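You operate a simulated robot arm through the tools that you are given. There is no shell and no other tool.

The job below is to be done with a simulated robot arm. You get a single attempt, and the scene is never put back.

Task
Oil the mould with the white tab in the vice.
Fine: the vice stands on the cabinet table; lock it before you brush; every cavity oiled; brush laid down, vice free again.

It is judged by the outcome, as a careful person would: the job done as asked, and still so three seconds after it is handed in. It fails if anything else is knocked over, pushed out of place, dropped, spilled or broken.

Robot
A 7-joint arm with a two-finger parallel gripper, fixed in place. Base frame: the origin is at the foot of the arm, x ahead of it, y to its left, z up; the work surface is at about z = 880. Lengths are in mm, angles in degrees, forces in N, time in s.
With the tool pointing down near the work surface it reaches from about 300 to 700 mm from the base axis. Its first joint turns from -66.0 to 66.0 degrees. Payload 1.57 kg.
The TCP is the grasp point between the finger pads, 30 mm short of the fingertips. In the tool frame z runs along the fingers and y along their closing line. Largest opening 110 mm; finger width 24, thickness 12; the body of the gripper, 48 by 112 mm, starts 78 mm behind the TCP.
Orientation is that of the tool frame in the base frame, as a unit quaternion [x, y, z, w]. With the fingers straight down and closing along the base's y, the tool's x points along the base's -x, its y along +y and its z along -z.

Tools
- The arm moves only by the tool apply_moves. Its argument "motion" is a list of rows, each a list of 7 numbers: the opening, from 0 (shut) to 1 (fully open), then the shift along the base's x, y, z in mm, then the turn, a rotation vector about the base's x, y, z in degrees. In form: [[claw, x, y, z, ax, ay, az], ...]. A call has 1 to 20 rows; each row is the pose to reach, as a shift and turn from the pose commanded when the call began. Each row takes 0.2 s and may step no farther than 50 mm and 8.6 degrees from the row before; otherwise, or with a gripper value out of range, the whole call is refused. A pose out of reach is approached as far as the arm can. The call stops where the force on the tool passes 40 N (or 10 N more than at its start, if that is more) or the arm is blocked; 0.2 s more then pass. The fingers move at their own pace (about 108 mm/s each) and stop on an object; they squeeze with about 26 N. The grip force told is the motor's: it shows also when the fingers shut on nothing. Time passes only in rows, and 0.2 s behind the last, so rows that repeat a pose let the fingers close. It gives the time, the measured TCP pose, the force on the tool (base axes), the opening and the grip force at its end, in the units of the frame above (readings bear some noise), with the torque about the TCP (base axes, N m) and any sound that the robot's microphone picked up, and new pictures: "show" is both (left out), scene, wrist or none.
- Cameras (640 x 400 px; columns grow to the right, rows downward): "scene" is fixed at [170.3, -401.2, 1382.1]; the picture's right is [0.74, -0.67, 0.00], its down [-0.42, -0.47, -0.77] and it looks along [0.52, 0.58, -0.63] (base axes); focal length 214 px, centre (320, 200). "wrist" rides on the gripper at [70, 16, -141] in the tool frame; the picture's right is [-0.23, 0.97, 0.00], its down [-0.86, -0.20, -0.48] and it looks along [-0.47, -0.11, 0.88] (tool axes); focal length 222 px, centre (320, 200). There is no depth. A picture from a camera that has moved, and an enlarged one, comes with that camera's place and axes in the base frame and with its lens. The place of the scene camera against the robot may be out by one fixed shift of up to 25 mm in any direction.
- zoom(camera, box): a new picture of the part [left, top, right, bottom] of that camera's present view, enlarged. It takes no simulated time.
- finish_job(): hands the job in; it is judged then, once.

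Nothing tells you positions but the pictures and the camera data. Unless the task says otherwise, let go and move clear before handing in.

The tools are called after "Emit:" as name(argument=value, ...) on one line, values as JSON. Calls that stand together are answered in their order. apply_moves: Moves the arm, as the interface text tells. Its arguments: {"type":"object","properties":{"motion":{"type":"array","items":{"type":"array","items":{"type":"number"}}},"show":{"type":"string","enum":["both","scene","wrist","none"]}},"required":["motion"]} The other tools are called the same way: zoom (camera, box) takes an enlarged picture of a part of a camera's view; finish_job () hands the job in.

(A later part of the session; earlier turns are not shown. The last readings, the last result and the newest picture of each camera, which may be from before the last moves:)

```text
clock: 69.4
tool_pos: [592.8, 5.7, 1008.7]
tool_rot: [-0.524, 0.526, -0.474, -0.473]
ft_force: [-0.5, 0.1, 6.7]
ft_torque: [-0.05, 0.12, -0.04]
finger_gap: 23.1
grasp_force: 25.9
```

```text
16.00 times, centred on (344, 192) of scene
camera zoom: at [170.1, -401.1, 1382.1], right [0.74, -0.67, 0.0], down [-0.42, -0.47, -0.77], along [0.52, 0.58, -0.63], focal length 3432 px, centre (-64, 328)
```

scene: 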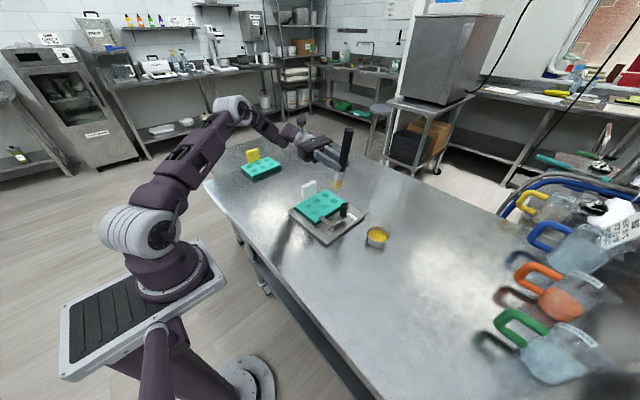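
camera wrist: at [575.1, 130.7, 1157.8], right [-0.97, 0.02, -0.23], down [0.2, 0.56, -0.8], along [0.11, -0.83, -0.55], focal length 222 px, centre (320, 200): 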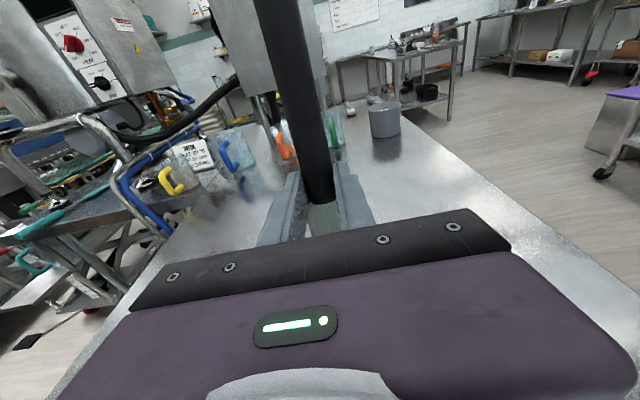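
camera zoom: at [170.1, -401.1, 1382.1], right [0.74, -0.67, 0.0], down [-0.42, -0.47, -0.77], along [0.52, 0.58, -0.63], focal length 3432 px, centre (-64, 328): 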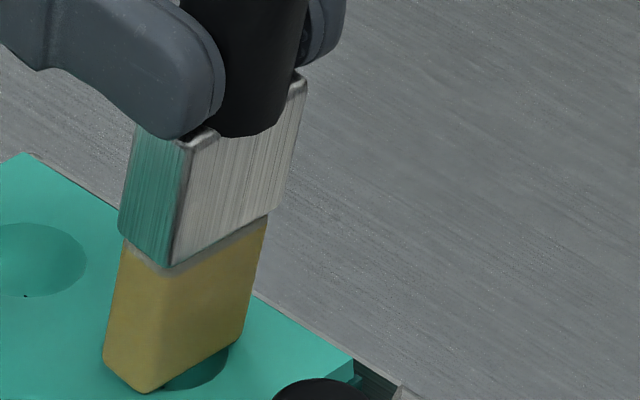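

There is light contact at about 7 N with the end face flat over the cavity, 2.5 mm off in x. I'll correct that and brush in small strokes.

Emit:
apply_moves(motion=[[0, -2.5, 0, 0.1, 0, 0, 0], [0, -2.5, 3, 0.1, 0, 0, 0], [0, -2.5, 0, 0.1, 0, 0, 0], [0, -2.5, -3, 0.1, 0, 0, 0], [0, -2.5, 0, 0.1, 0, 0, 0], [0, 0.5, 0, 0.1, 0, 0, 0], [0, -4.5, 0, 0.1, 0, 0, 0], [0, -2.5, 0, 0.1, 0, 0, 0], [0, -2.5, 0, 0.1, 0, 0, 0]], show="none")

Emit:
zoom(camera="scene", box=[328, 180, 360, 204])

Emit:
apply_moves(motion=[[0, 0, 0, 10, 0, 0, 0], [0, 0, 0, 30, 0, 0, 0], [0, 0, 0, 50, 0, 0, 0], [0, 0, 0, 50, 0, 0, 0]], show="none")

Emit:
zoom(camera="scene", box=[316, 184, 348, 208])

```text
clock: 71.4
tool_pos: [590.5, 6.9, 1009.1]
tool_rot: [-0.525, 0.527, -0.474, -0.472]
ft_force: [-2.2, -0.4, 10.5]
ft_torque: [-0.09, 0.29, -0.02]
finger_gap: 23.2
grasp_force: 25.8
```

```text
16.00 times, centred on (344, 192) of scene
camera zoom: at [170.0, -401.2, 1382.1], right [0.74, -0.67, 0.0], down [-0.42, -0.47, -0.77], along [0.52, 0.58, -0.63], focal length 3432 px, centre (-64, 328)
```

zoom: 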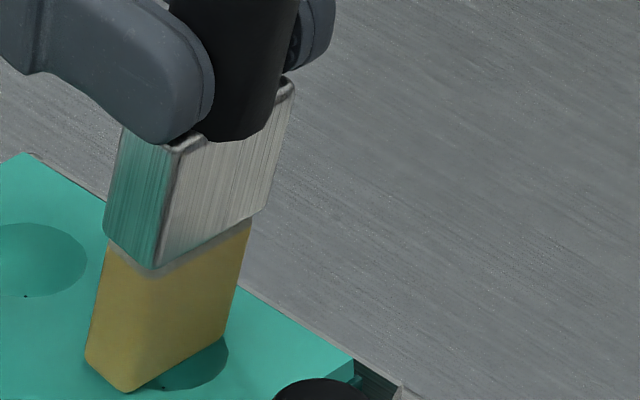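

```text
clock: 72.4
tool_pos: [590.2, 4.5, 1060.3]
tool_rot: [-0.525, 0.527, -0.474, -0.472]
ft_force: [-0.4, 0.3, -0.8]
ft_torque: [0.02, -0.02, 0.04]
finger_gap: 23.1
grasp_force: 26.2
```

```text
16.00 times, centred on (332, 196) of scene
camera zoom: at [170.3, -401.2, 1382.1], right [0.74, -0.67, 0.0], down [-0.42, -0.47, -0.77], along [0.52, 0.58, -0.63], focal length 3432 px, centre (128, 264)
```

zoom: 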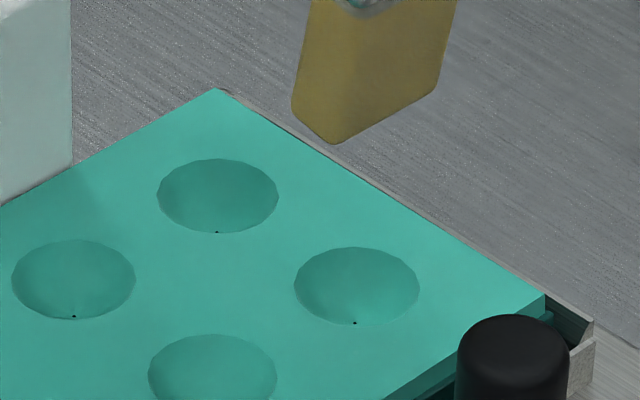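

Emit:
zoom(camera="scene", box=[330, 180, 380, 220])

Emit:
zoom(camera="scene", box=[298, 180, 348, 216])

```text
10.00 times, centred on (355, 200) of scene
camera zoom: at [170.3, -401.2, 1382.1], right [0.74, -0.67, 0.0], down [-0.42, -0.47, -0.77], along [0.52, 0.58, -0.63], focal length 2145 px, centre (-30, 200)
```

zoom: 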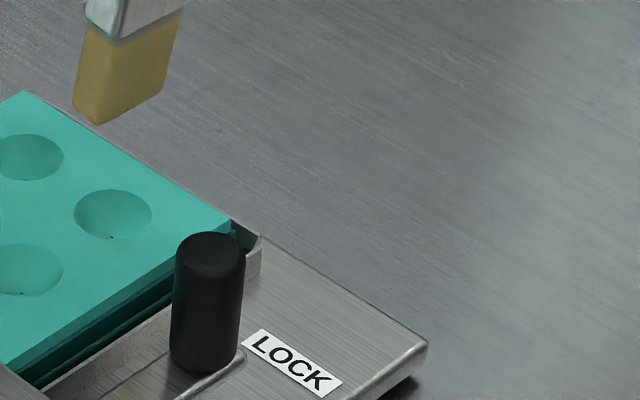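

```text
11.11 times, centred on (323, 198) of scene
camera zoom: at [170.3, -401.2, 1382.1], right [0.74, -0.67, 0.0], down [-0.42, -0.47, -0.77], along [0.52, 0.58, -0.63], focal length 2383 px, centre (287, 222)
```

zoom: 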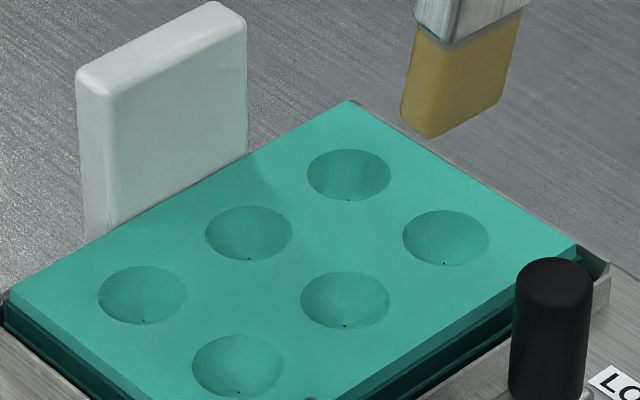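

No change there. Before continuing I want to make sure the mould is fully seated and locked, so I'll inspect its edges against the walls.

Emit:
zoom(camera="scene", box=[286, 196, 316, 220])

Emit:
zoom(camera="scene", box=[310, 205, 340, 229])

Emit:
zoom(camera="scene", box=[335, 190, 365, 214])

```text
16.00 times, centred on (301, 208) of scene
camera zoom: at [170.3, -401.2, 1382.1], right [0.74, -0.67, 0.0], down [-0.42, -0.47, -0.77], along [0.52, 0.58, -0.63], focal length 3432 px, centre (624, 72)
```

zoom: 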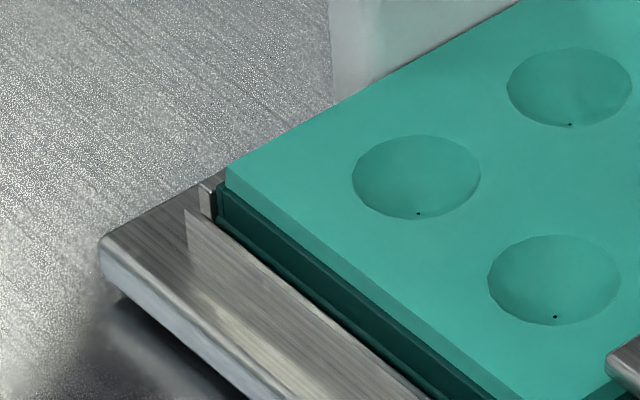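

```text
16.00 times, centred on (325, 217) of scene
camera zoom: at [170.3, -401.2, 1382.1], right [0.74, -0.67, 0.0], down [-0.42, -0.47, -0.77], along [0.52, 0.58, -0.63], focal length 3432 px, centre (240, -72)
```

zoom: 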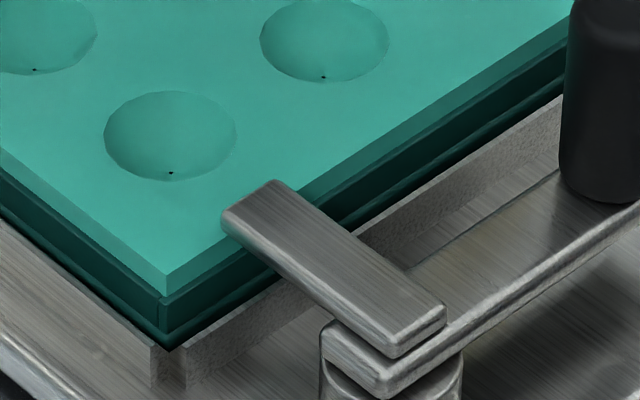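

```text
16.00 times, centred on (350, 202) of scene
camera zoom: at [170.3, -401.2, 1382.1], right [0.74, -0.67, 0.0], down [-0.42, -0.47, -0.77], along [0.52, 0.58, -0.63], focal length 3432 px, centre (-160, 168)
```

zoom: 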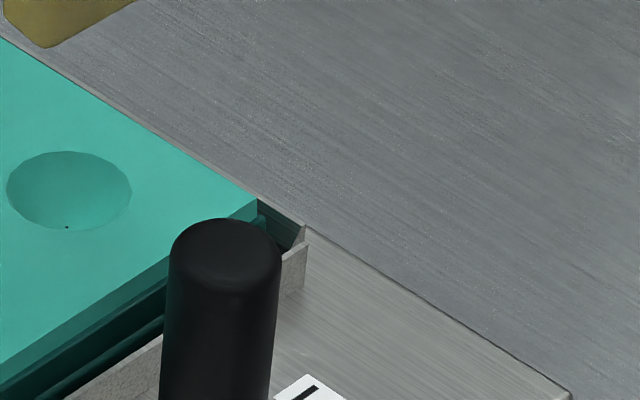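

The mould is fully seated, with its sides level against the walls and the clamp bar over it. I'll try longer, more thorough brushing on this cavity, a full set of circular strokes with light contact, before judging.

Emit:
apply_moves(motion=[[0, 0, -1.5, -25, 0, 0, 0], [0, 0, -1.5, -44, 0, 0, 0], [0, 0, -1.5, -50, 0, 0, 0], [0, 4, -1.5, -50, 0, 0, 0], [0, 3, 2, -50, 0, 0, 0], [0, 0, 4, -50, 0, 0, 0], [0, -3, 2, -50, 0, 0, 0], [0, -4, -1.5, -50, 0, 0, 0], [0, -3, -5, -50, 0, 0, 0], [0, 0, -6.5, -50, 0, 0, 0], [0, 3, -5, -50, 0, 0, 0], [0, 4, -1.5, -50, 0, 0, 0], [0, 0, -1.5, -50, 0, 0, 0], [0, 0, 5, -50, 0, 0, 0], [0, 0, -1.5, -50, 0, 0, 0], [0, 0, -8, -50, 0, 0, 0], [0, 0, -1.5, -50, 0, 0, 0], [0, 0, -1.5, -50, 0, 0, 0]], show="none")

Emit:
apply_moves(motion=[[0, 0, 0, 10, 0, 0, 0], [0, 0, 0, 30, 0, 0, 0], [0, 0, 0, 50, 0, 0, 0], [0, 0, 0, 50, 0, 0, 0]], show="none")

Emit:
zoom(camera="scene", box=[298, 180, 348, 216])

```text
clock: 76.2
tool_pos: [589.0, 3.7, 1010.2]
tool_rot: [-0.525, 0.526, -0.473, -0.472]
ft_force: [-0.3, 0.5, -0.5]
ft_torque: [0.01, -0.01, -0.01]
finger_gap: 23.3
grasp_force: 25.8
```

```text
clock: 77.2
tool_pos: [588.7, 4.9, 1059.2]
tool_rot: [-0.524, 0.527, -0.474, -0.473]
ft_force: [0.3, -0.2, 0.1]
ft_torque: [0.06, -0.02, 0.0]
finger_gap: 23.3
grasp_force: 25.6
```

```text
11.11 times, centred on (323, 198) of scene
camera zoom: at [170.3, -401.2, 1382.1], right [0.74, -0.67, 0.0], down [-0.42, -0.47, -0.77], along [0.52, 0.58, -0.63], focal length 2383 px, centre (287, 222)
```

zoom: 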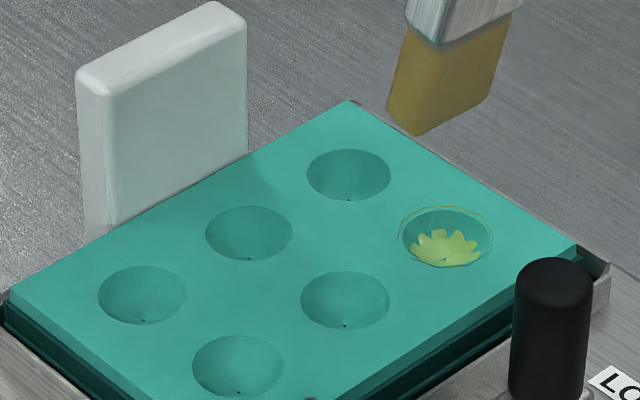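

Excellent, the cavity now shows a golden film, so it takes sustained light strokes of about 3 s. I'll repeat this for the next cavity at (549.5, −2), first checking alignment just above it.

Emit:
apply_moves(motion=[[0, -22, 0, 0, 0, 0, 0], [0, -44.6, 0, 0, 0, 0, 0], [0, -44.6, 0, -25, 0, 0, 0], [0, -44.6, 0, -43, 0, 0, 0], [0, -44.6, 0, -43, 0, 0, 0]], show="none")

Emit:
zoom(camera="scene", box=[308, 184, 348, 214])

```text
clock: 78.4
tool_pos: [542.0, 5.1, 1017.0]
tool_rot: [-0.525, 0.526, -0.474, -0.472]
ft_force: [-0.1, 0.1, -0.6]
ft_torque: [0.02, -0.02, -0.03]
finger_gap: 23.0
grasp_force: 26.4
```

```text
13.33 times, centred on (328, 199) of scene
camera zoom: at [170.3, -401.2, 1382.1], right [0.74, -0.67, 0.0], down [-0.42, -0.47, -0.77], along [0.52, 0.58, -0.63], focal length 2860 px, centre (213, 213)
```

zoom: 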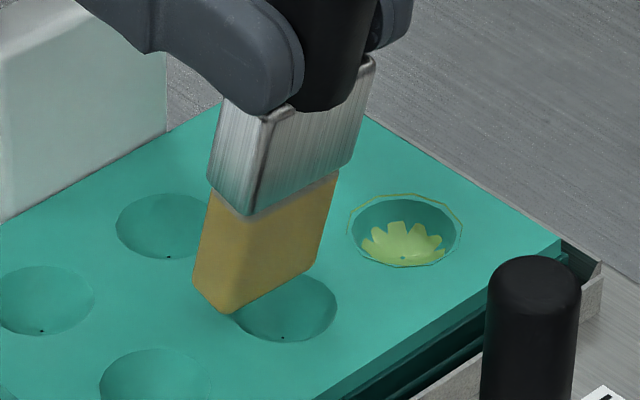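

The tip is about (−4, +7) mm off this cavity. I'll correct and re-check.

Emit:
apply_moves(motion=[[0, 4, -6.5, 0, 0, 0, 0], [0, 4, -6.5, -3, 0, 0, 0], [0, 4, -6.5, -3, 0, 0, 0]], show="none")

Emit:
zoom(camera="scene", box=[308, 184, 348, 214])

```text
clock: 79.2
tool_pos: [547.4, -0.8, 1013.6]
tool_rot: [-0.525, 0.526, -0.474, -0.472]
ft_force: [-0.3, -1.0, -1.2]
ft_torque: [0.02, 0.0, 0.03]
finger_gap: 23.3
grasp_force: 26.0
```

```text
13.33 times, centred on (328, 199) of scene
camera zoom: at [170.3, -401.2, 1382.1], right [0.74, -0.67, 0.0], down [-0.42, -0.47, -0.77], along [0.52, 0.58, -0.63], focal length 2860 px, centre (213, 213)
```

zoom: 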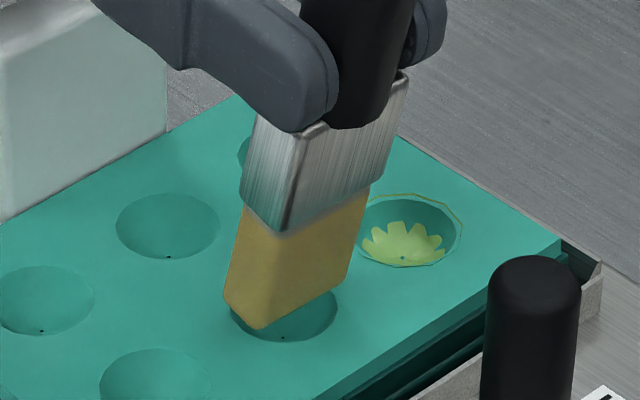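

Aligned. I'll brush this cavity with the same circular strokes.

Emit:
apply_moves(motion=[[0, -1, -1, -2.5, 0, 0, 0], [0, -1, -1, -4, 0, 0, 0], [0, 3, -1, -4, 0, 0, 0], [0, 2, 2.5, -4, 0, 0, 0], [0, -1, 4.5, -4, 0, 0, 0], [0, -4, 2.5, -4, 0, 0, 0], [0, -5, -1, -4, 0, 0, 0], [0, -4, -4.5, -4, 0, 0, 0], [0, -1, -6, -4, 0, 0, 0], [0, 2, -4.5, -4, 0, 0, 0], [0, 3, -1, -4, 0, 0, 0], [0, -1, -1, -4, 0, 0, 0], [0, -1, 5, -4, 0, 0, 0], [0, -1, -1, -4, 0, 0, 0], [0, -1, -7, -4, 0, 0, 0], [0, -1, -1, -4, 0, 0, 0], [0, -1, -1, -4, 0, 0, 0]], show="none")

Emit:
zoom(camera="scene", box=[308, 184, 348, 214])

```text
clock: 82.8
tool_pos: [547.4, -2.8, 1009.5]
tool_rot: [-0.524, 0.527, -0.474, -0.473]
ft_force: [0.1, -1.3, 0.2]
ft_torque: [-0.08, -0.02, 0.01]
finger_gap: 23.1
grasp_force: 26.1
```

```text
13.33 times, centred on (328, 199) of scene
camera zoom: at [170.2, -401.2, 1382.1], right [0.74, -0.67, 0.0], down [-0.42, -0.47, -0.77], along [0.52, 0.58, -0.63], focal length 2860 px, centre (213, 213)
```

zoom: 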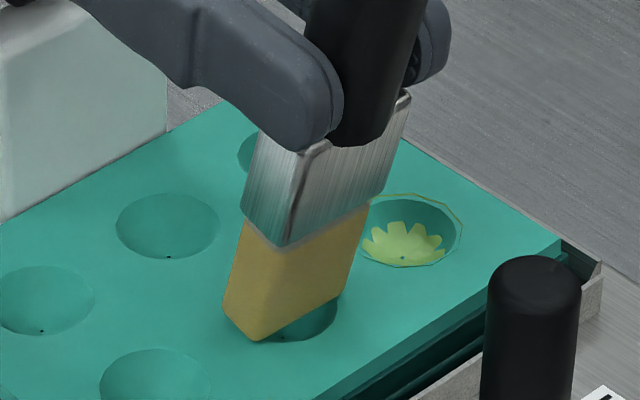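

There is no film yet and the contact was almost zero. I'll press slightly more, about 0.7 mm, and stroke again.

Emit:
apply_moves(motion=[[0, 0, 0, -0.7, 0, 0, 0], [0, 4, 0, -0.7, 0, 0, 0], [0, 0, 0, -0.7, 0, 0, 0], [0, -4, 0, -0.7, 0, 0, 0], [0, 0, 0, -0.7, 0, 0, 0], [0, 0, 4, -0.7, 0, 0, 0], [0, 0, 0, -0.7, 0, 0, 0], [0, 0, -4, -0.7, 0, 0, 0], [0, 0, 0, -0.7, 0, 0, 0], [0, 0, 0, -0.7, 0, 0, 0]], show="none")

Emit:
zoom(camera="scene", box=[308, 184, 348, 214])

```text
clock: 85.0
tool_pos: [547.9, -4.2, 1007.9]
tool_rot: [-0.523, 0.527, -0.474, -0.474]
ft_force: [-3.4, -11.0, 16.5]
ft_torque: [-1.0, 0.25, -0.05]
finger_gap: 23.2
grasp_force: 25.9
```

```text
13.33 times, centred on (328, 199) of scene
camera zoom: at [169.8, -401.4, 1382.0], right [0.74, -0.67, 0.0], down [-0.42, -0.47, -0.78], along [0.52, 0.58, -0.63], focal length 2860 px, centre (213, 213)
```

zoom: 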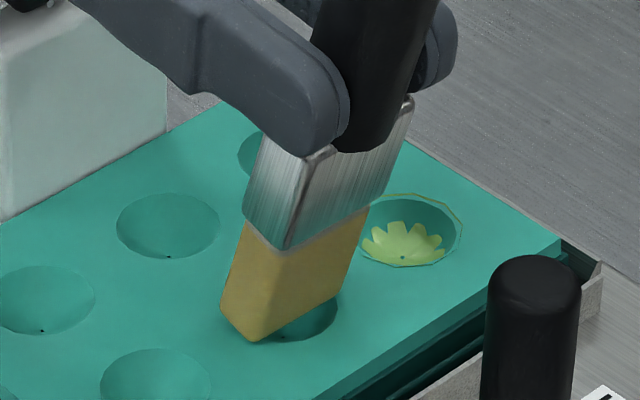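

Emit:
apply_moves(motion=[[0, 0, 0, 0.6, 0, 0, 0], [0, 3, 0, 0.6, 0, 0, 0], [0, 0, 3, 0.6, 0, 0, 0], [0, -3, 0, 0.6, 0, 0, 0], [0, 0, -3, 0.6, 0, 0, 0], [0, 3, 0, 0.6, 0, 0, 0], [0, 0, 3, 0.6, 0, 0, 0], [0, -3, 0, 0.6, 0, 0, 0], [0, 0, 0, 0.6, 0, 0, 0], [0, 0, 0, 0.6, 0, 0, 0]], show="none")

Emit:
zoom(camera="scene", box=[308, 184, 348, 214])

```text
clock: 87.2
tool_pos: [545.2, -3.1, 1008.2]
tool_rot: [-0.525, 0.526, -0.474, -0.473]
ft_force: [-3.7, 6.4, 16.3]
ft_torque: [0.58, 0.32, 0.04]
finger_gap: 23.0
grasp_force: 26.1
```

```text
13.33 times, centred on (328, 199) of scene
camera zoom: at [169.9, -401.0, 1382.2], right [0.74, -0.67, 0.0], down [-0.42, -0.47, -0.77], along [0.52, 0.58, -0.63], focal length 2860 px, centre (213, 213)
```

zoom: 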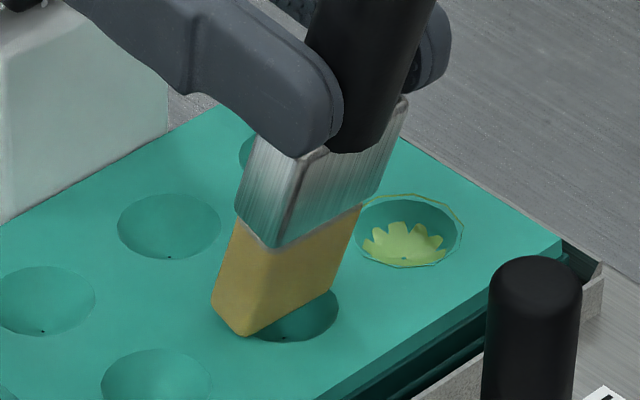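

The force builds up because y-strokes pivot the brush in the grip. I'll lift slightly and stroke along x only, the stiff direction.

Emit:
apply_moves(motion=[[0, 2, 1, 3, 0, 0, 0], [0, 2, 1, 1, 0, 0, 0], [0, 2, 1, 1, 0, 0, 0]], show="none")

Emit:
zoom(camera="scene", box=[308, 184, 348, 214])

```text
clock: 88.0
tool_pos: [549.4, -3.8, 1009.9]
tool_rot: [-0.525, 0.526, -0.474, -0.472]
ft_force: [0.3, 0.0, -0.7]
ft_torque: [-0.02, 0.0, -0.02]
finger_gap: 23.2
grasp_force: 26.2
```

```text
13.33 times, centred on (328, 199) of scene
camera zoom: at [170.3, -401.2, 1382.1], right [0.74, -0.67, 0.0], down [-0.42, -0.47, -0.77], along [0.52, 0.58, -0.63], focal length 2860 px, centre (213, 213)
```

zoom: 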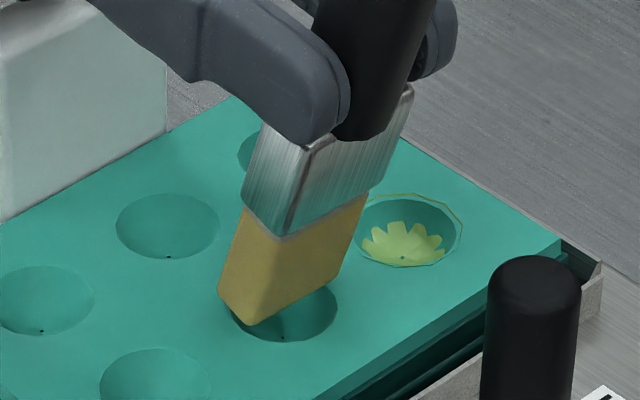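

The brush pivoted a few degrees in the grip, moving the tip about (+3.6, +6). I'll re-centre and find a light contact in small steps.

Emit:
apply_moves(motion=[[0, -3.6, -6, 1, 0, 0, 0], [0, -3.6, -6, 0, 0, 0, 0], [0, -3.6, -6, -1, 0, 0, 0], [0, -3.6, -6, -1, 0, 0, 0]], show="none")

Emit:
apply_moves(motion=[[0, 0, 0, -0.8, 0, 0, 0], [0, 0, 0, -0.8, 0, 0, 0]], show="none")

Emit:
zoom(camera="scene", box=[308, 184, 348, 214])

```text
clock: 89.0
tool_pos: [545.9, -8.4, 1009.8]
tool_rot: [-0.525, 0.526, -0.474, -0.472]
ft_force: [-0.2, -0.2, -0.3]
ft_torque: [0.03, 0.01, -0.01]
finger_gap: 23.3
grasp_force: 25.7
```

```text
clock: 89.6
tool_pos: [546.3, -8.3, 1008.3]
tool_rot: [-0.525, 0.526, -0.474, -0.472]
ft_force: [0.9, 0.4, 0.2]
ft_torque: [0.0, 0.04, -0.02]
finger_gap: 23.0
grasp_force: 26.6
```

```text
13.33 times, centred on (328, 199) of scene
camera zoom: at [170.2, -401.2, 1382.1], right [0.74, -0.67, 0.0], down [-0.42, -0.47, -0.77], along [0.52, 0.58, -0.63], focal length 2860 px, centre (213, 213)
```

zoom: 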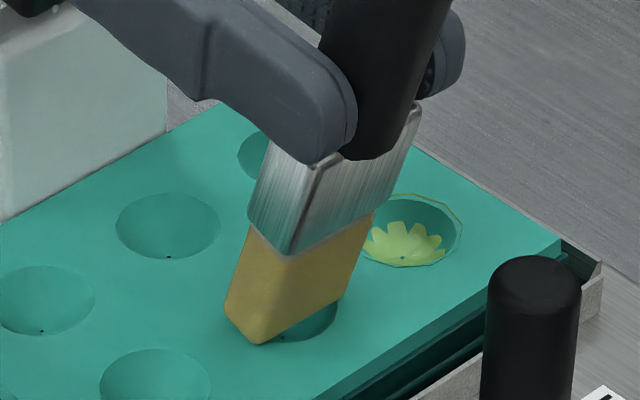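

Emit:
apply_moves(motion=[[0, -0.5, -0.5, -0.6, 0, 0, 0], [0, 4, -0.5, -0.6, 0, 0, 0], [0, -5, -0.5, -0.6, 0, 0, 0], [0, 4, -0.5, -0.6, 0, 0, 0], [0, -5, -0.5, -0.6, 0, 0, 0], [0, 4, -0.5, -0.6, 0, 0, 0], [0, -5, -0.5, -0.6, 0, 0, 0], [0, 0, -0.5, -0.6, 0, 0, 0], [0, 0, -0.5, -0.6, 0, 0, 0]], show="none")

Emit:
zoom(camera="scene", box=[308, 184, 348, 214])

```text
clock: 91.6
tool_pos: [545.6, -7.6, 1007.8]
tool_rot: [-0.523, 0.527, -0.474, -0.474]
ft_force: [-7.2, 2.4, 30.4]
ft_torque: [0.27, 0.54, 0.02]
finger_gap: 23.2
grasp_force: 26.2
```

```text
13.33 times, centred on (328, 199) of scene
camera zoom: at [169.5, -401.1, 1382.2], right [0.74, -0.67, 0.0], down [-0.42, -0.47, -0.78], along [0.52, 0.58, -0.63], focal length 2860 px, centre (213, 213)
```

zoom: 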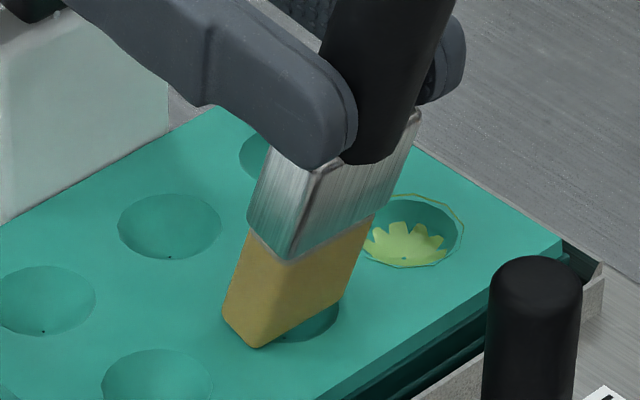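

The contact is very stiff this way, 0.6 mm giving 30 N. I'll ease off in fine steps to reach a light touch of 2–6 N.

Emit:
apply_moves(motion=[[0, 0, 0, 0.4, 0, 0, 0], [0, 0, 0, 0.4, 0, 0, 0]], show="none")

```text
clock: 92.2
tool_pos: [546.4, -9.4, 1008.3]
tool_rot: [-0.524, 0.526, -0.475, -0.472]
ft_force: [-1.7, -0.8, 24.4]
ft_torque: [-0.05, 0.11, -0.01]
finger_gap: 23.2
grasp_force: 26.3
```

Emit:
apply_moves(motion=[[0, 0, 0, 1.3, 0, 0, 0], [0, 0, 0, 1.3, 0, 0, 0]], show="none")

Emit:
zoom(camera="scene", box=[308, 184, 348, 214])

```text
clock: 92.8
tool_pos: [546.2, -8.3, 1007.3]
tool_rot: [-0.525, 0.527, -0.473, -0.472]
ft_force: [2.6, -3.4, 8.4]
ft_torque: [-0.3, -0.17, 0.02]
finger_gap: 22.9
grasp_force: 26.2
```

```text
13.33 times, centred on (328, 199) of scene
camera zoom: at [170.2, -401.2, 1382.1], right [0.74, -0.67, 0.0], down [-0.42, -0.47, -0.77], along [0.52, 0.58, -0.63], focal length 2860 px, centre (213, 213)
```

zoom: 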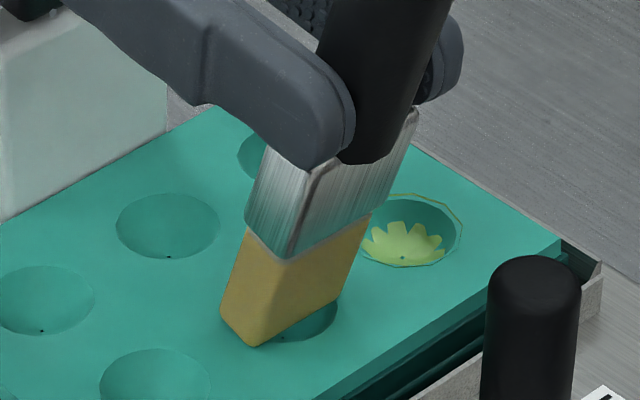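

Contact is at 8 N and centred. I'll ease to about 4 N and do a longer, wider stroke pattern.

Emit:
apply_moves(motion=[[0, 0, 0, 0.4, 0, 0, 0], [0, 3, 2, 0.4, 0, 0, 0], [0, 0, 5, 0.4, 0, 0, 0], [0, -3, 2, 0.4, 0, 0, 0], [0, -4, -1.5, 0.4, 0, 0, 0], [0, -3, -5, 0.4, 0, 0, 0], [0, 0, -6.5, 0.4, 0, 0, 0], [0, 3, -5, 0.4, 0, 0, 0], [0, 4, -1.5, 0.4, 0, 0, 0], [0, 0, -1.5, 0.4, 0, 0, 0], [0, 0, 5, 0.4, 0, 0, 0], [0, 0, -1.5, 0.4, 0, 0, 0], [0, 0, -8, 0.4, 0, 0, 0], [0, 0, -1.5, 0.4, 0, 0, 0], [0, 0, -1.5, 0.4, 0, 0, 0]], show="none")

Emit:
zoom(camera="scene", box=[308, 184, 348, 214])

```text
clock: 96.0
tool_pos: [546.9, -9.6, 1008.0]
tool_rot: [-0.525, 0.526, -0.474, -0.472]
ft_force: [1.2, -0.3, -0.5]
ft_torque: [-0.01, -0.03, 0.01]
finger_gap: 23.2
grasp_force: 25.4
```

```text
13.33 times, centred on (328, 199) of scene
camera zoom: at [170.3, -401.2, 1382.1], right [0.74, -0.67, 0.0], down [-0.42, -0.47, -0.77], along [0.52, 0.58, -0.63], focal length 2860 px, centre (213, 213)
```

zoom: 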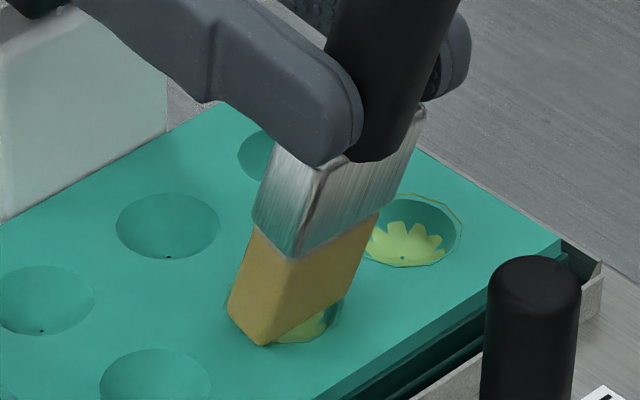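

The second cavity is oiled too, so light contact plus wide strokes is what works. I'll lift and move to the next one at (505, −2), checking alignment above it.

Emit:
apply_moves(motion=[[0, 0, 0, 15, 0, 0, 0], [0, -15, 0, 25, 0, 0, 0], [0, -44.3, 0, 25, 0, 0, 0], [0, -44.3, 0, 8, 0, 0, 0], [0, -44.3, 0, 5, 0, 0, 0], [0, -44.3, 0, 5, 0, 0, 0]], show="none")

Emit:
zoom(camera="scene", box=[298, 188, 338, 218])

```text
clock: 97.4
tool_pos: [501.4, -8.4, 1015.6]
tool_rot: [-0.525, 0.526, -0.474, -0.472]
ft_force: [-1.1, 1.1, 0.3]
ft_torque: [-0.02, 0.03, 0.01]
finger_gap: 23.3
grasp_force: 26.4
```

```text
13.33 times, centred on (318, 203) of scene
camera zoom: at [170.3, -401.2, 1382.1], right [0.74, -0.67, 0.0], down [-0.42, -0.47, -0.77], along [0.52, 0.58, -0.63], focal length 2860 px, centre (347, 160)
```

zoom: 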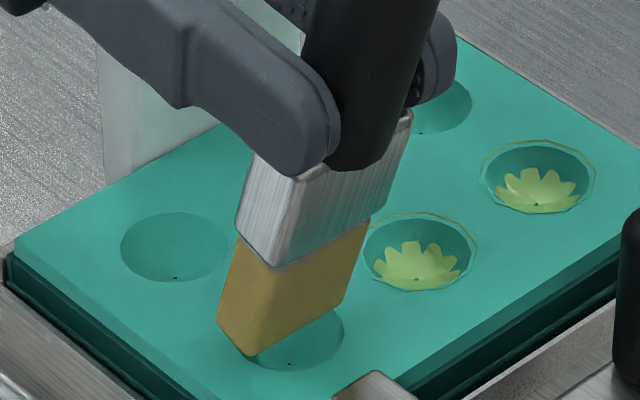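

Both brushed cavities show film. For the third I'll shift slightly and find light contact.

Emit:
apply_moves(motion=[[0, 0.3, -2.5, -2, 0, 0, 0], [0, 0.3, -2.5, -4, 0, 0, 0], [0, 0.3, -2.5, -5, 0, 0, 0], [0, 0.3, -2.5, -5, 0, 0, 0]], show="none")

```text
clock: 98.4
tool_pos: [502.2, -11.8, 1008.8]
tool_rot: [-0.525, 0.526, -0.474, -0.472]
ft_force: [-1.0, 0.0, 0.3]
ft_torque: [-0.02, -0.01, -0.03]
finger_gap: 23.1
grasp_force: 25.9
```

Emit:
apply_moves(motion=[[0, 0, 0, -0.5, 0, 0, 0], [0, 0, 0, -0.5, 0, 0, 0]], show="none")

```text
clock: 99.0
tool_pos: [502.7, -12.7, 1008.3]
tool_rot: [-0.525, 0.526, -0.474, -0.472]
ft_force: [-0.3, 0.3, -0.7]
ft_torque: [0.01, 0.01, 0.0]
finger_gap: 23.1
grasp_force: 25.9
```

Emit:
apply_moves(motion=[[0, 0, 0, -0.5, 0, 0, 0], [0, 0, 0, -0.5, 0, 0, 0]], show="none")

Emit:
apply_moves(motion=[[0, 0, 0, -0.4, 0, 0, 0], [0, 0, 0, -0.4, 0, 0, 0]], show="none")

```text
clock: 99.6
tool_pos: [501.7, -12.3, 1007.3]
tool_rot: [-0.524, 0.527, -0.473, -0.473]
ft_force: [-0.1, -0.5, 1.2]
ft_torque: [-0.02, 0.03, 0.0]
finger_gap: 23.0
grasp_force: 25.9
```

```text
clock: 100.2
tool_pos: [503.5, -12.3, 1008.6]
tool_rot: [-0.523, 0.526, -0.475, -0.473]
ft_force: [0.2, 0.9, 14.0]
ft_torque: [0.18, 0.02, 0.01]
finger_gap: 23.0
grasp_force: 26.5
```

That gives 14 N, so I'll back off 0.25 mm for about 5 N and run the stroke pattern.

Emit:
apply_moves(motion=[[0, 0, 0, 0.25, 0, 0, 0], [0, 3, 2, 0.25, 0, 0, 0], [0, 0, 5, 0.25, 0, 0, 0], [0, -3, 2, 0.25, 0, 0, 0], [0, -4, -1.5, 0.25, 0, 0, 0], [0, -3, -5, 0.25, 0, 0, 0], [0, 0, -6.5, 0.25, 0, 0, 0], [0, 3, -5, 0.25, 0, 0, 0], [0, 4, -1.5, 0.25, 0, 0, 0], [0, 0, -1.5, 0.25, 0, 0, 0], [0, 0, 5, 0.25, 0, 0, 0], [0, 0, -1.5, 0.25, 0, 0, 0], [0, 0, -8, 0.25, 0, 0, 0], [0, 0, -1.5, 0.25, 0, 0, 0], [0, 0, -1.5, 0.25, 0, 0, 0]], show="none")

Emit:
zoom(camera="scene", box=[298, 188, 338, 218])

```text
clock: 103.4
tool_pos: [502.8, -13.9, 1008.7]
tool_rot: [-0.524, 0.526, -0.474, -0.473]
ft_force: [-0.2, -0.6, -0.8]
ft_torque: [-0.02, 0.0, -0.01]
finger_gap: 23.4
grasp_force: 25.4
```

```text
13.33 times, centred on (318, 203) of scene
camera zoom: at [170.3, -401.2, 1382.1], right [0.74, -0.67, 0.0], down [-0.42, -0.47, -0.77], along [0.52, 0.58, -0.63], focal length 2860 px, centre (347, 160)
```

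zoom: 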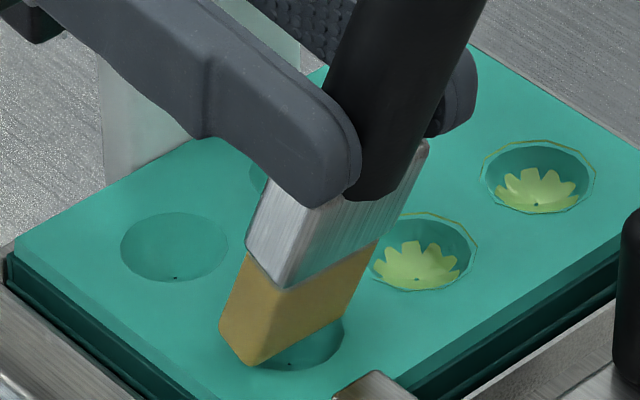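

Not yet, as contact was lost partway. I'll re-centre, touch down lightly, and repeat.

Emit:
apply_moves(motion=[[0, -1, -3.8, 0.5, 0, 0, 0], [0, -1, -3.8, -0.5, 0, 0, 0], [0, -1, -3.8, -0.5, 0, 0, 0]], show="none")

Emit:
apply_moves(motion=[[0, 0, 0, -0.5, 0, 0, 0], [0, 0, 0, -0.5, 0, 0, 0]], show="none")

```text
clock: 104.2
tool_pos: [501.2, -17.4, 1008.0]
tool_rot: [-0.525, 0.526, -0.475, -0.472]
ft_force: [-0.4, 0.1, 2.9]
ft_torque: [0.04, -0.01, 0.03]
finger_gap: 23.2
grasp_force: 25.4
```

```text
clock: 104.8
tool_pos: [500.5, -16.8, 1007.9]
tool_rot: [-0.525, 0.527, -0.474, -0.472]
ft_force: [0.5, 0.1, 4.5]
ft_torque: [0.07, -0.12, -0.02]
finger_gap: 23.2
grasp_force: 25.7
```

Contact is at 4.5 N, so I'll run the strokes.

Emit:
apply_moves(motion=[[0, 3, 0, 0, 0, 0, 0], [0, 2, 3, 0, 0, 0, 0], [0, -2, 3, 0, 0, 0, 0], [0, -4, 0, 0, 0, 0, 0], [0, -2, -3, 0, 0, 0, 0], [0, 2, -3, 0, 0, 0, 0], [0, 4, 0, 0, 0, 0, 0], [0, -4, 0, 0, 0, 0, 0], [0, 4, 0, 0, 0, 0, 0], [0, 0, 4, 0, 0, 0, 0], [0, 0, -4, 0, 0, 0, 0], [0, 0, 4, 0, 0, 0, 0], [0, 0, 0, 0, 0, 0, 0], [0, 0, 0, 0, 0, 0, 0]], show="none")

Emit:
zoom(camera="scene", box=[298, 188, 338, 218])

```text
clock: 107.8
tool_pos: [503.1, -17.2, 1006.6]
tool_rot: [-0.524, 0.526, -0.474, -0.473]
ft_force: [0.3, 0.3, -0.6]
ft_torque: [0.06, 0.03, -0.03]
finger_gap: 23.2
grasp_force: 26.2
```

```text
13.33 times, centred on (318, 203) of scene
camera zoom: at [170.3, -401.2, 1382.1], right [0.74, -0.67, 0.0], down [-0.42, -0.47, -0.77], along [0.52, 0.58, -0.63], focal length 2860 px, centre (347, 160)
```

zoom: 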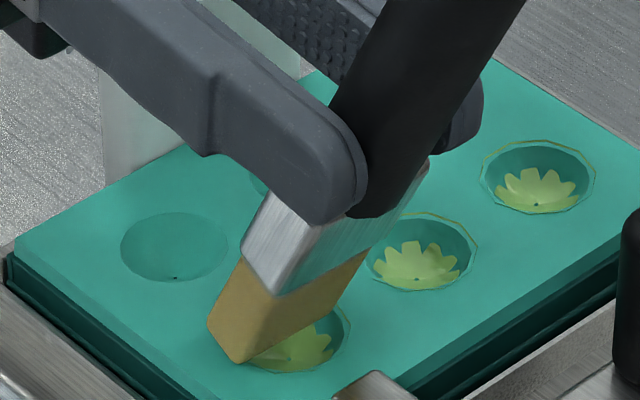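

The third cavity is done. The brush has pivoted to about 66° in the grip, which is still fine. Now the second row: I'll lift, move +44 mm in y over (505, 42), and check alignment.

Emit:
apply_moves(motion=[[0, 0, 0, 15, 0, 0, 0], [0, 0, 5, 28, 0, 0, 0], [0, 0, 42, 28, 0, 0, 0], [0, 0, 42, 12, 0, 0, 0], [0, 0, 42, 7, 0, 0, 0], [0, 0, 42, 7, 0, 0, 0]], show="none")

Emit:
zoom(camera="scene", box=[294, 178, 334, 208])

```text
clock: 109.2
tool_pos: [500.8, 24.1, 1013.9]
tool_rot: [-0.524, 0.526, -0.474, -0.473]
ft_force: [0.8, -0.6, -0.8]
ft_torque: [0.04, 0.01, -0.02]
finger_gap: 23.1
grasp_force: 25.7
```

```text
13.33 times, centred on (314, 193) of scene
camera zoom: at [170.3, -401.2, 1382.1], right [0.74, -0.67, 0.0], down [-0.42, -0.47, -0.77], along [0.52, 0.58, -0.63], focal length 2860 px, centre (400, 293)
```

zoom: 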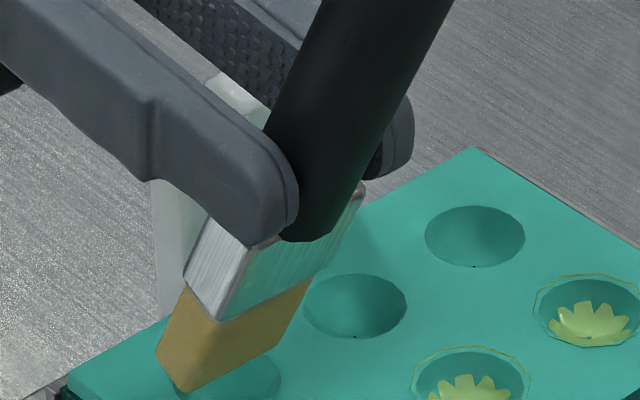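

Emit:
apply_moves(motion=[[0, 1.5, -2.5, -3, 0, 0, 0], [0, 1.5, -2.5, -6, 0, 0, 0], [0, 1.5, -2.5, -7.2, 0, 0, 0], [0, 1.5, -2.5, -7.2, 0, 0, 0]], show="none")

Emit:
apply_moves(motion=[[0, 0, 0, -0.5, 0, 0, 0], [0, 0, 0, -0.5, 0, 0, 0]], show="none")

```text
clock: 110.2
tool_pos: [501.6, 21.4, 1007.1]
tool_rot: [-0.524, 0.527, -0.474, -0.473]
ft_force: [0.0, 0.3, 0.2]
ft_torque: [-0.01, 0.0, 0.0]
finger_gap: 23.2
grasp_force: 25.4
```

```text
clock: 110.8
tool_pos: [502.2, 21.8, 1006.5]
tool_rot: [-0.525, 0.527, -0.474, -0.472]
ft_force: [-0.1, 0.8, -1.2]
ft_torque: [0.01, 0.03, -0.02]
finger_gap: 23.2
grasp_force: 26.2
```

Emit:
apply_moves(motion=[[0, 0, 0, -0.6, 0, 0, 0], [0, 0, 0, -0.6, 0, 0, 0]], show="none")

Emit:
apply_moves(motion=[[0, 0, 0, -0.5, 0, 0, 0], [0, 0, 0, -0.5, 0, 0, 0]], show="none")

Emit:
zoom(camera="scene", box=[294, 178, 334, 208])

```text
clock: 111.4
tool_pos: [501.2, 22.0, 1007.0]
tool_rot: [-0.524, 0.527, -0.474, -0.473]
ft_force: [-0.8, -0.7, 3.1]
ft_torque: [0.07, 0.04, 0.03]
finger_gap: 23.2
grasp_force: 25.2
```

```text
clock: 112.0
tool_pos: [501.2, 20.9, 1006.1]
tool_rot: [-0.524, 0.526, -0.475, -0.472]
ft_force: [-0.8, 4.6, 12.3]
ft_torque: [0.55, -0.02, 0.03]
finger_gap: 23.1
grasp_force: 26.0
```

```text
13.33 times, centred on (314, 193) of scene
camera zoom: at [170.1, -401.1, 1382.1], right [0.74, -0.67, 0.0], down [-0.42, -0.47, -0.77], along [0.52, 0.58, -0.63], focal length 2860 px, centre (400, 293)
```

zoom: 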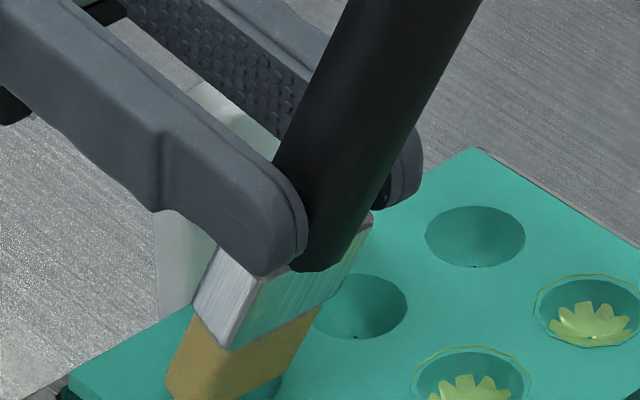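

That's 12 N, so I'll back off 0.35 mm and run the strokes.

Emit:
apply_moves(motion=[[0, 0, 0, 0.35, 0, 0, 0], [0, 3, 0, 0.35, 0, 0, 0], [0, 2, 3, 0.35, 0, 0, 0], [0, -2, 3, 0.35, 0, 0, 0], [0, -4, 0, 0.35, 0, 0, 0], [0, -2, -3, 0.35, 0, 0, 0], [0, 2, -3, 0.35, 0, 0, 0], [0, 4, 0, 0.35, 0, 0, 0], [0, -4, 0, 0.35, 0, 0, 0], [0, 4, 0, 0.35, 0, 0, 0], [0, 0, 4, 0.35, 0, 0, 0], [0, 0, -4, 0.35, 0, 0, 0], [0, 0, 4, 0.35, 0, 0, 0], [0, 0, 0, 0.35, 0, 0, 0], [0, 0, 0, 0.35, 0, 0, 0]], show="none")

Emit:
zoom(camera="scene", box=[294, 186, 334, 216])

```text
clock: 115.2
tool_pos: [503.2, 22.2, 1004.4]
tool_rot: [-0.525, 0.527, -0.474, -0.472]
ft_force: [-0.1, -0.3, 0.0]
ft_torque: [0.0, 0.0, 0.0]
finger_gap: 23.0
grasp_force: 26.1
```

```text
13.33 times, centred on (314, 201) of scene
camera zoom: at [170.3, -401.2, 1382.1], right [0.74, -0.67, 0.0], down [-0.42, -0.47, -0.77], along [0.52, 0.58, -0.63], focal length 2860 px, centre (400, 187)
```

zoom: 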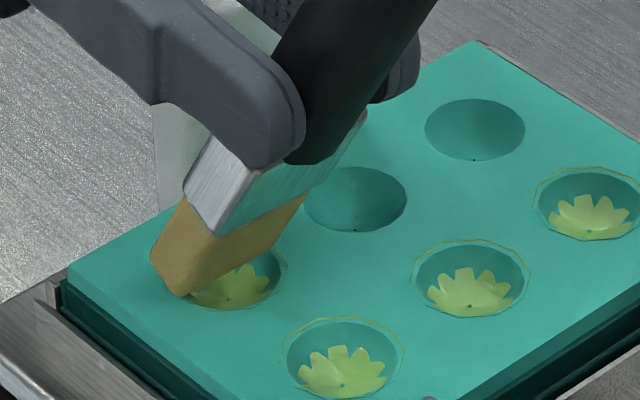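

The fourth cavity is done. I'll lift, tilt the tool 8° more to bring the brush steeper again, and go over the cavity at (549.5, 42).

Emit:
apply_moves(motion=[[0, 0, 0, 15, 0, 0, 0], [0, 0, 4, 30, -3, 0, 0], [0, 22, 10, 32, -8, 0, 0], [0, 44.5, 12, 32, -8, 0, 0], [0, 44.5, 12, 20, -8, 0, 0], [0, 44.5, 12, 20, -8, 0, 0]], show="none")

Emit:
zoom(camera="scene", box=[300, 170, 350, 208])

```text
clock: 116.6
tool_pos: [546.4, 33.4, 1025.8]
tool_rot: [0.491, -0.492, 0.509, 0.507]
ft_force: [-1.0, 0.3, -0.6]
ft_torque: [0.02, 0.0, 0.0]
finger_gap: 23.2
grasp_force: 26.2
```

```text
10.53 times, centred on (325, 189) of scene
camera zoom: at [170.3, -401.2, 1382.1], right [0.74, -0.67, 0.0], down [-0.42, -0.47, -0.77], along [0.52, 0.58, -0.63], focal length 2258 px, centre (267, 316)
```

zoom: 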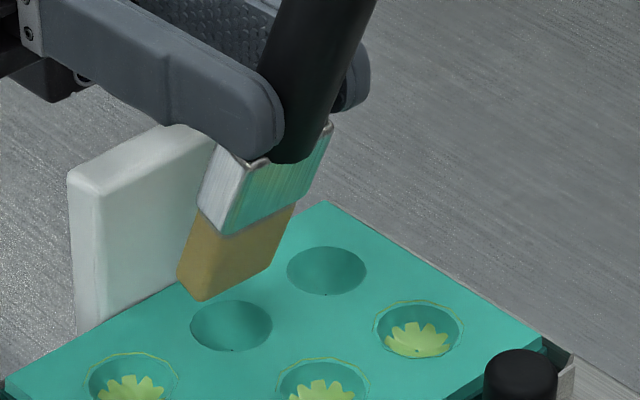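

Emit:
apply_moves(motion=[[0, 2, 0, -8, 0, 0, 0], [0, 2, 0, -14, 0, 0, 0], [0, 2, 0, -14, 0, 0, 0]], show="none")

Emit:
zoom(camera="scene", box=[304, 178, 344, 208])

```text
clock: 117.4
tool_pos: [548.9, 33.9, 1011.4]
tool_rot: [0.491, -0.492, 0.51, 0.507]
ft_force: [-0.8, 1.2, -0.6]
ft_torque: [0.02, 0.01, 0.01]
finger_gap: 23.1
grasp_force: 26.3
```

```text
13.33 times, centred on (324, 193) of scene
camera zoom: at [170.3, -401.2, 1382.1], right [0.74, -0.67, 0.0], down [-0.42, -0.47, -0.77], along [0.52, 0.58, -0.63], focal length 2860 px, centre (267, 293)
```

zoom: 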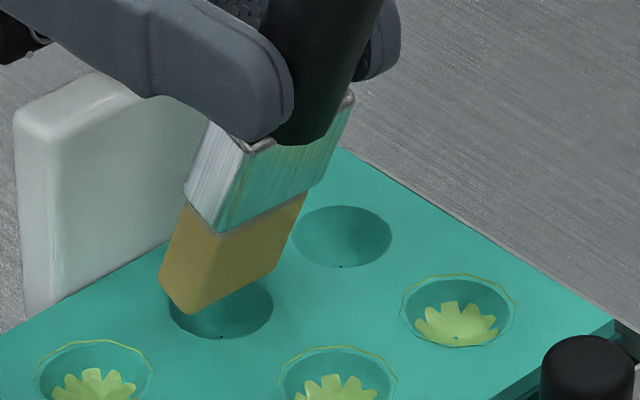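

Emit:
apply_moves(motion=[[0, 0, 0, -4, 0, 0, 0], [0, 0, 0, -7, 0, 0, 0], [0, 0, 0, -7, 0, 0, 0]], show="none")

Emit:
apply_moves(motion=[[0, 0, 0, -1, 0, 0, 0], [0, 0, 0, -1, 0, 0, 0]], show="none")

Emit:
zoom(camera="scene", box=[304, 178, 344, 208])

```text
clock: 118.2
tool_pos: [550.0, 33.8, 1005.9]
tool_rot: [0.489, -0.491, 0.512, 0.507]
ft_force: [-1.9, 1.3, 24.0]
ft_torque: [0.27, 0.12, 0.02]
finger_gap: 23.3
grasp_force: 26.4
```

```text
clock: 119.0
tool_pos: [549.0, 32.8, 1006.0]
tool_rot: [0.487, -0.491, 0.512, 0.509]
ft_force: [-3.5, 1.4, 7.0]
ft_torque: [0.11, 0.24, 0.03]
finger_gap: 22.9
grasp_force: 26.2
stopped in row 2: the force on the tool passed its limit at 41 N (the readings are from after the stop); the commanded pose is now the measured one
```

```text
13.33 times, centred on (324, 193) of scene
camera zoom: at [170.1, -401.1, 1382.1], right [0.74, -0.67, 0.0], down [-0.42, -0.47, -0.77], along [0.52, 0.58, -0.63], focal length 2860 px, centre (267, 293)
```

zoom: 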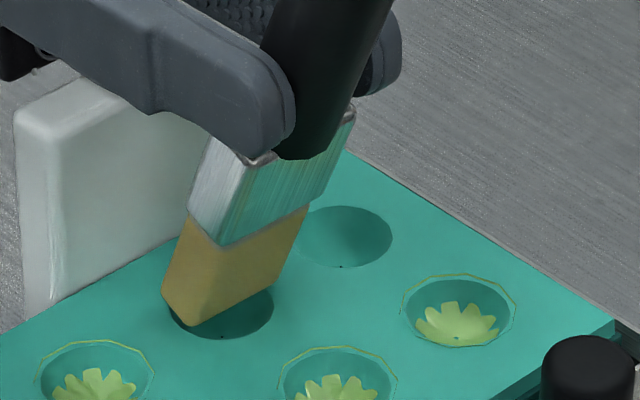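

Contact came sooner than I expected and the call stopped at its force limit. That was my mistake for issuing two steps at once, but nothing moved. The load is now 7 N and the tip is about (+3.8, +3.7) off, so I'll re-centre gently.

Emit:
apply_moves(motion=[[0, 0, 0, 1.5, 0, 0, 0], [0, -3.3, -3.5, 1.5, 0, 0, 0], [0, -3.3, -3.5, 0.3, 0, 0, 0], [0, -3.3, -3.5, 0.3, 0, 0, 0]], show="none")

Emit:
zoom(camera="scene", box=[304, 178, 344, 208])

```text
clock: 120.0
tool_pos: [546.9, 30.2, 1005.8]
tool_rot: [0.487, -0.491, 0.512, 0.509]
ft_force: [-0.3, 2.2, 12.7]
ft_torque: [0.3, 0.12, 0.01]
finger_gap: 23.1
grasp_force: 25.8
```

```text
13.33 times, centred on (324, 193) of scene
camera zoom: at [170.0, -401.1, 1382.1], right [0.74, -0.67, 0.0], down [-0.42, -0.47, -0.77], along [0.52, 0.58, -0.63], focal length 2860 px, centre (267, 293)
```

zoom: 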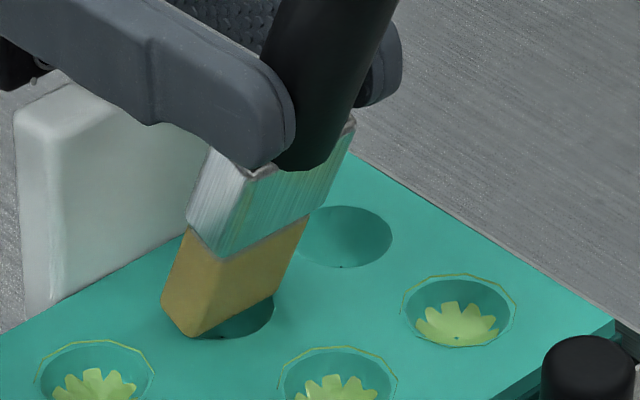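

Emit:
apply_moves(motion=[[0, 0, 0, 0.45, 0, 0, 0], [0, 3, 0, 0.45, 0, 0, 0], [0, 2, 3, 0.45, 0, 0, 0], [0, -2, 3, 0.45, 0, 0, 0], [0, -4, 0, 0.45, 0, 0, 0], [0, -2, -3, 0.45, 0, 0, 0], [0, 2, -3, 0.45, 0, 0, 0], [0, 4, 0, 0.45, 0, 0, 0], [0, -4, 0, 0.45, 0, 0, 0], [0, 4, 0, 0.45, 0, 0, 0], [0, 0, 4, 0.45, 0, 0, 0], [0, 0, -4, 0.45, 0, 0, 0], [0, 0, 4, 0.45, 0, 0, 0], [0, 0, 0, 0.45, 0, 0, 0], [0, 0, 0, 0.45, 0, 0, 0]], show="none")

Emit:
zoom(camera="scene", box=[304, 178, 344, 208])

```text
clock: 123.2
tool_pos: [546.8, 30.3, 1005.8]
tool_rot: [0.488, -0.492, 0.511, 0.509]
ft_force: [0.0, 1.8, 2.7]
ft_torque: [0.24, -0.06, -0.01]
finger_gap: 23.1
grasp_force: 26.0
```

```text
13.33 times, centred on (324, 193) of scene
camera zoom: at [170.2, -401.1, 1382.1], right [0.74, -0.67, 0.0], down [-0.42, -0.47, -0.77], along [0.52, 0.58, -0.63], focal length 2860 px, centre (267, 293)
```

zoom: 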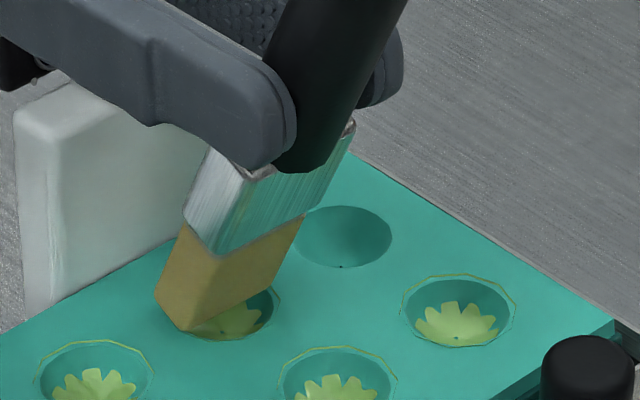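

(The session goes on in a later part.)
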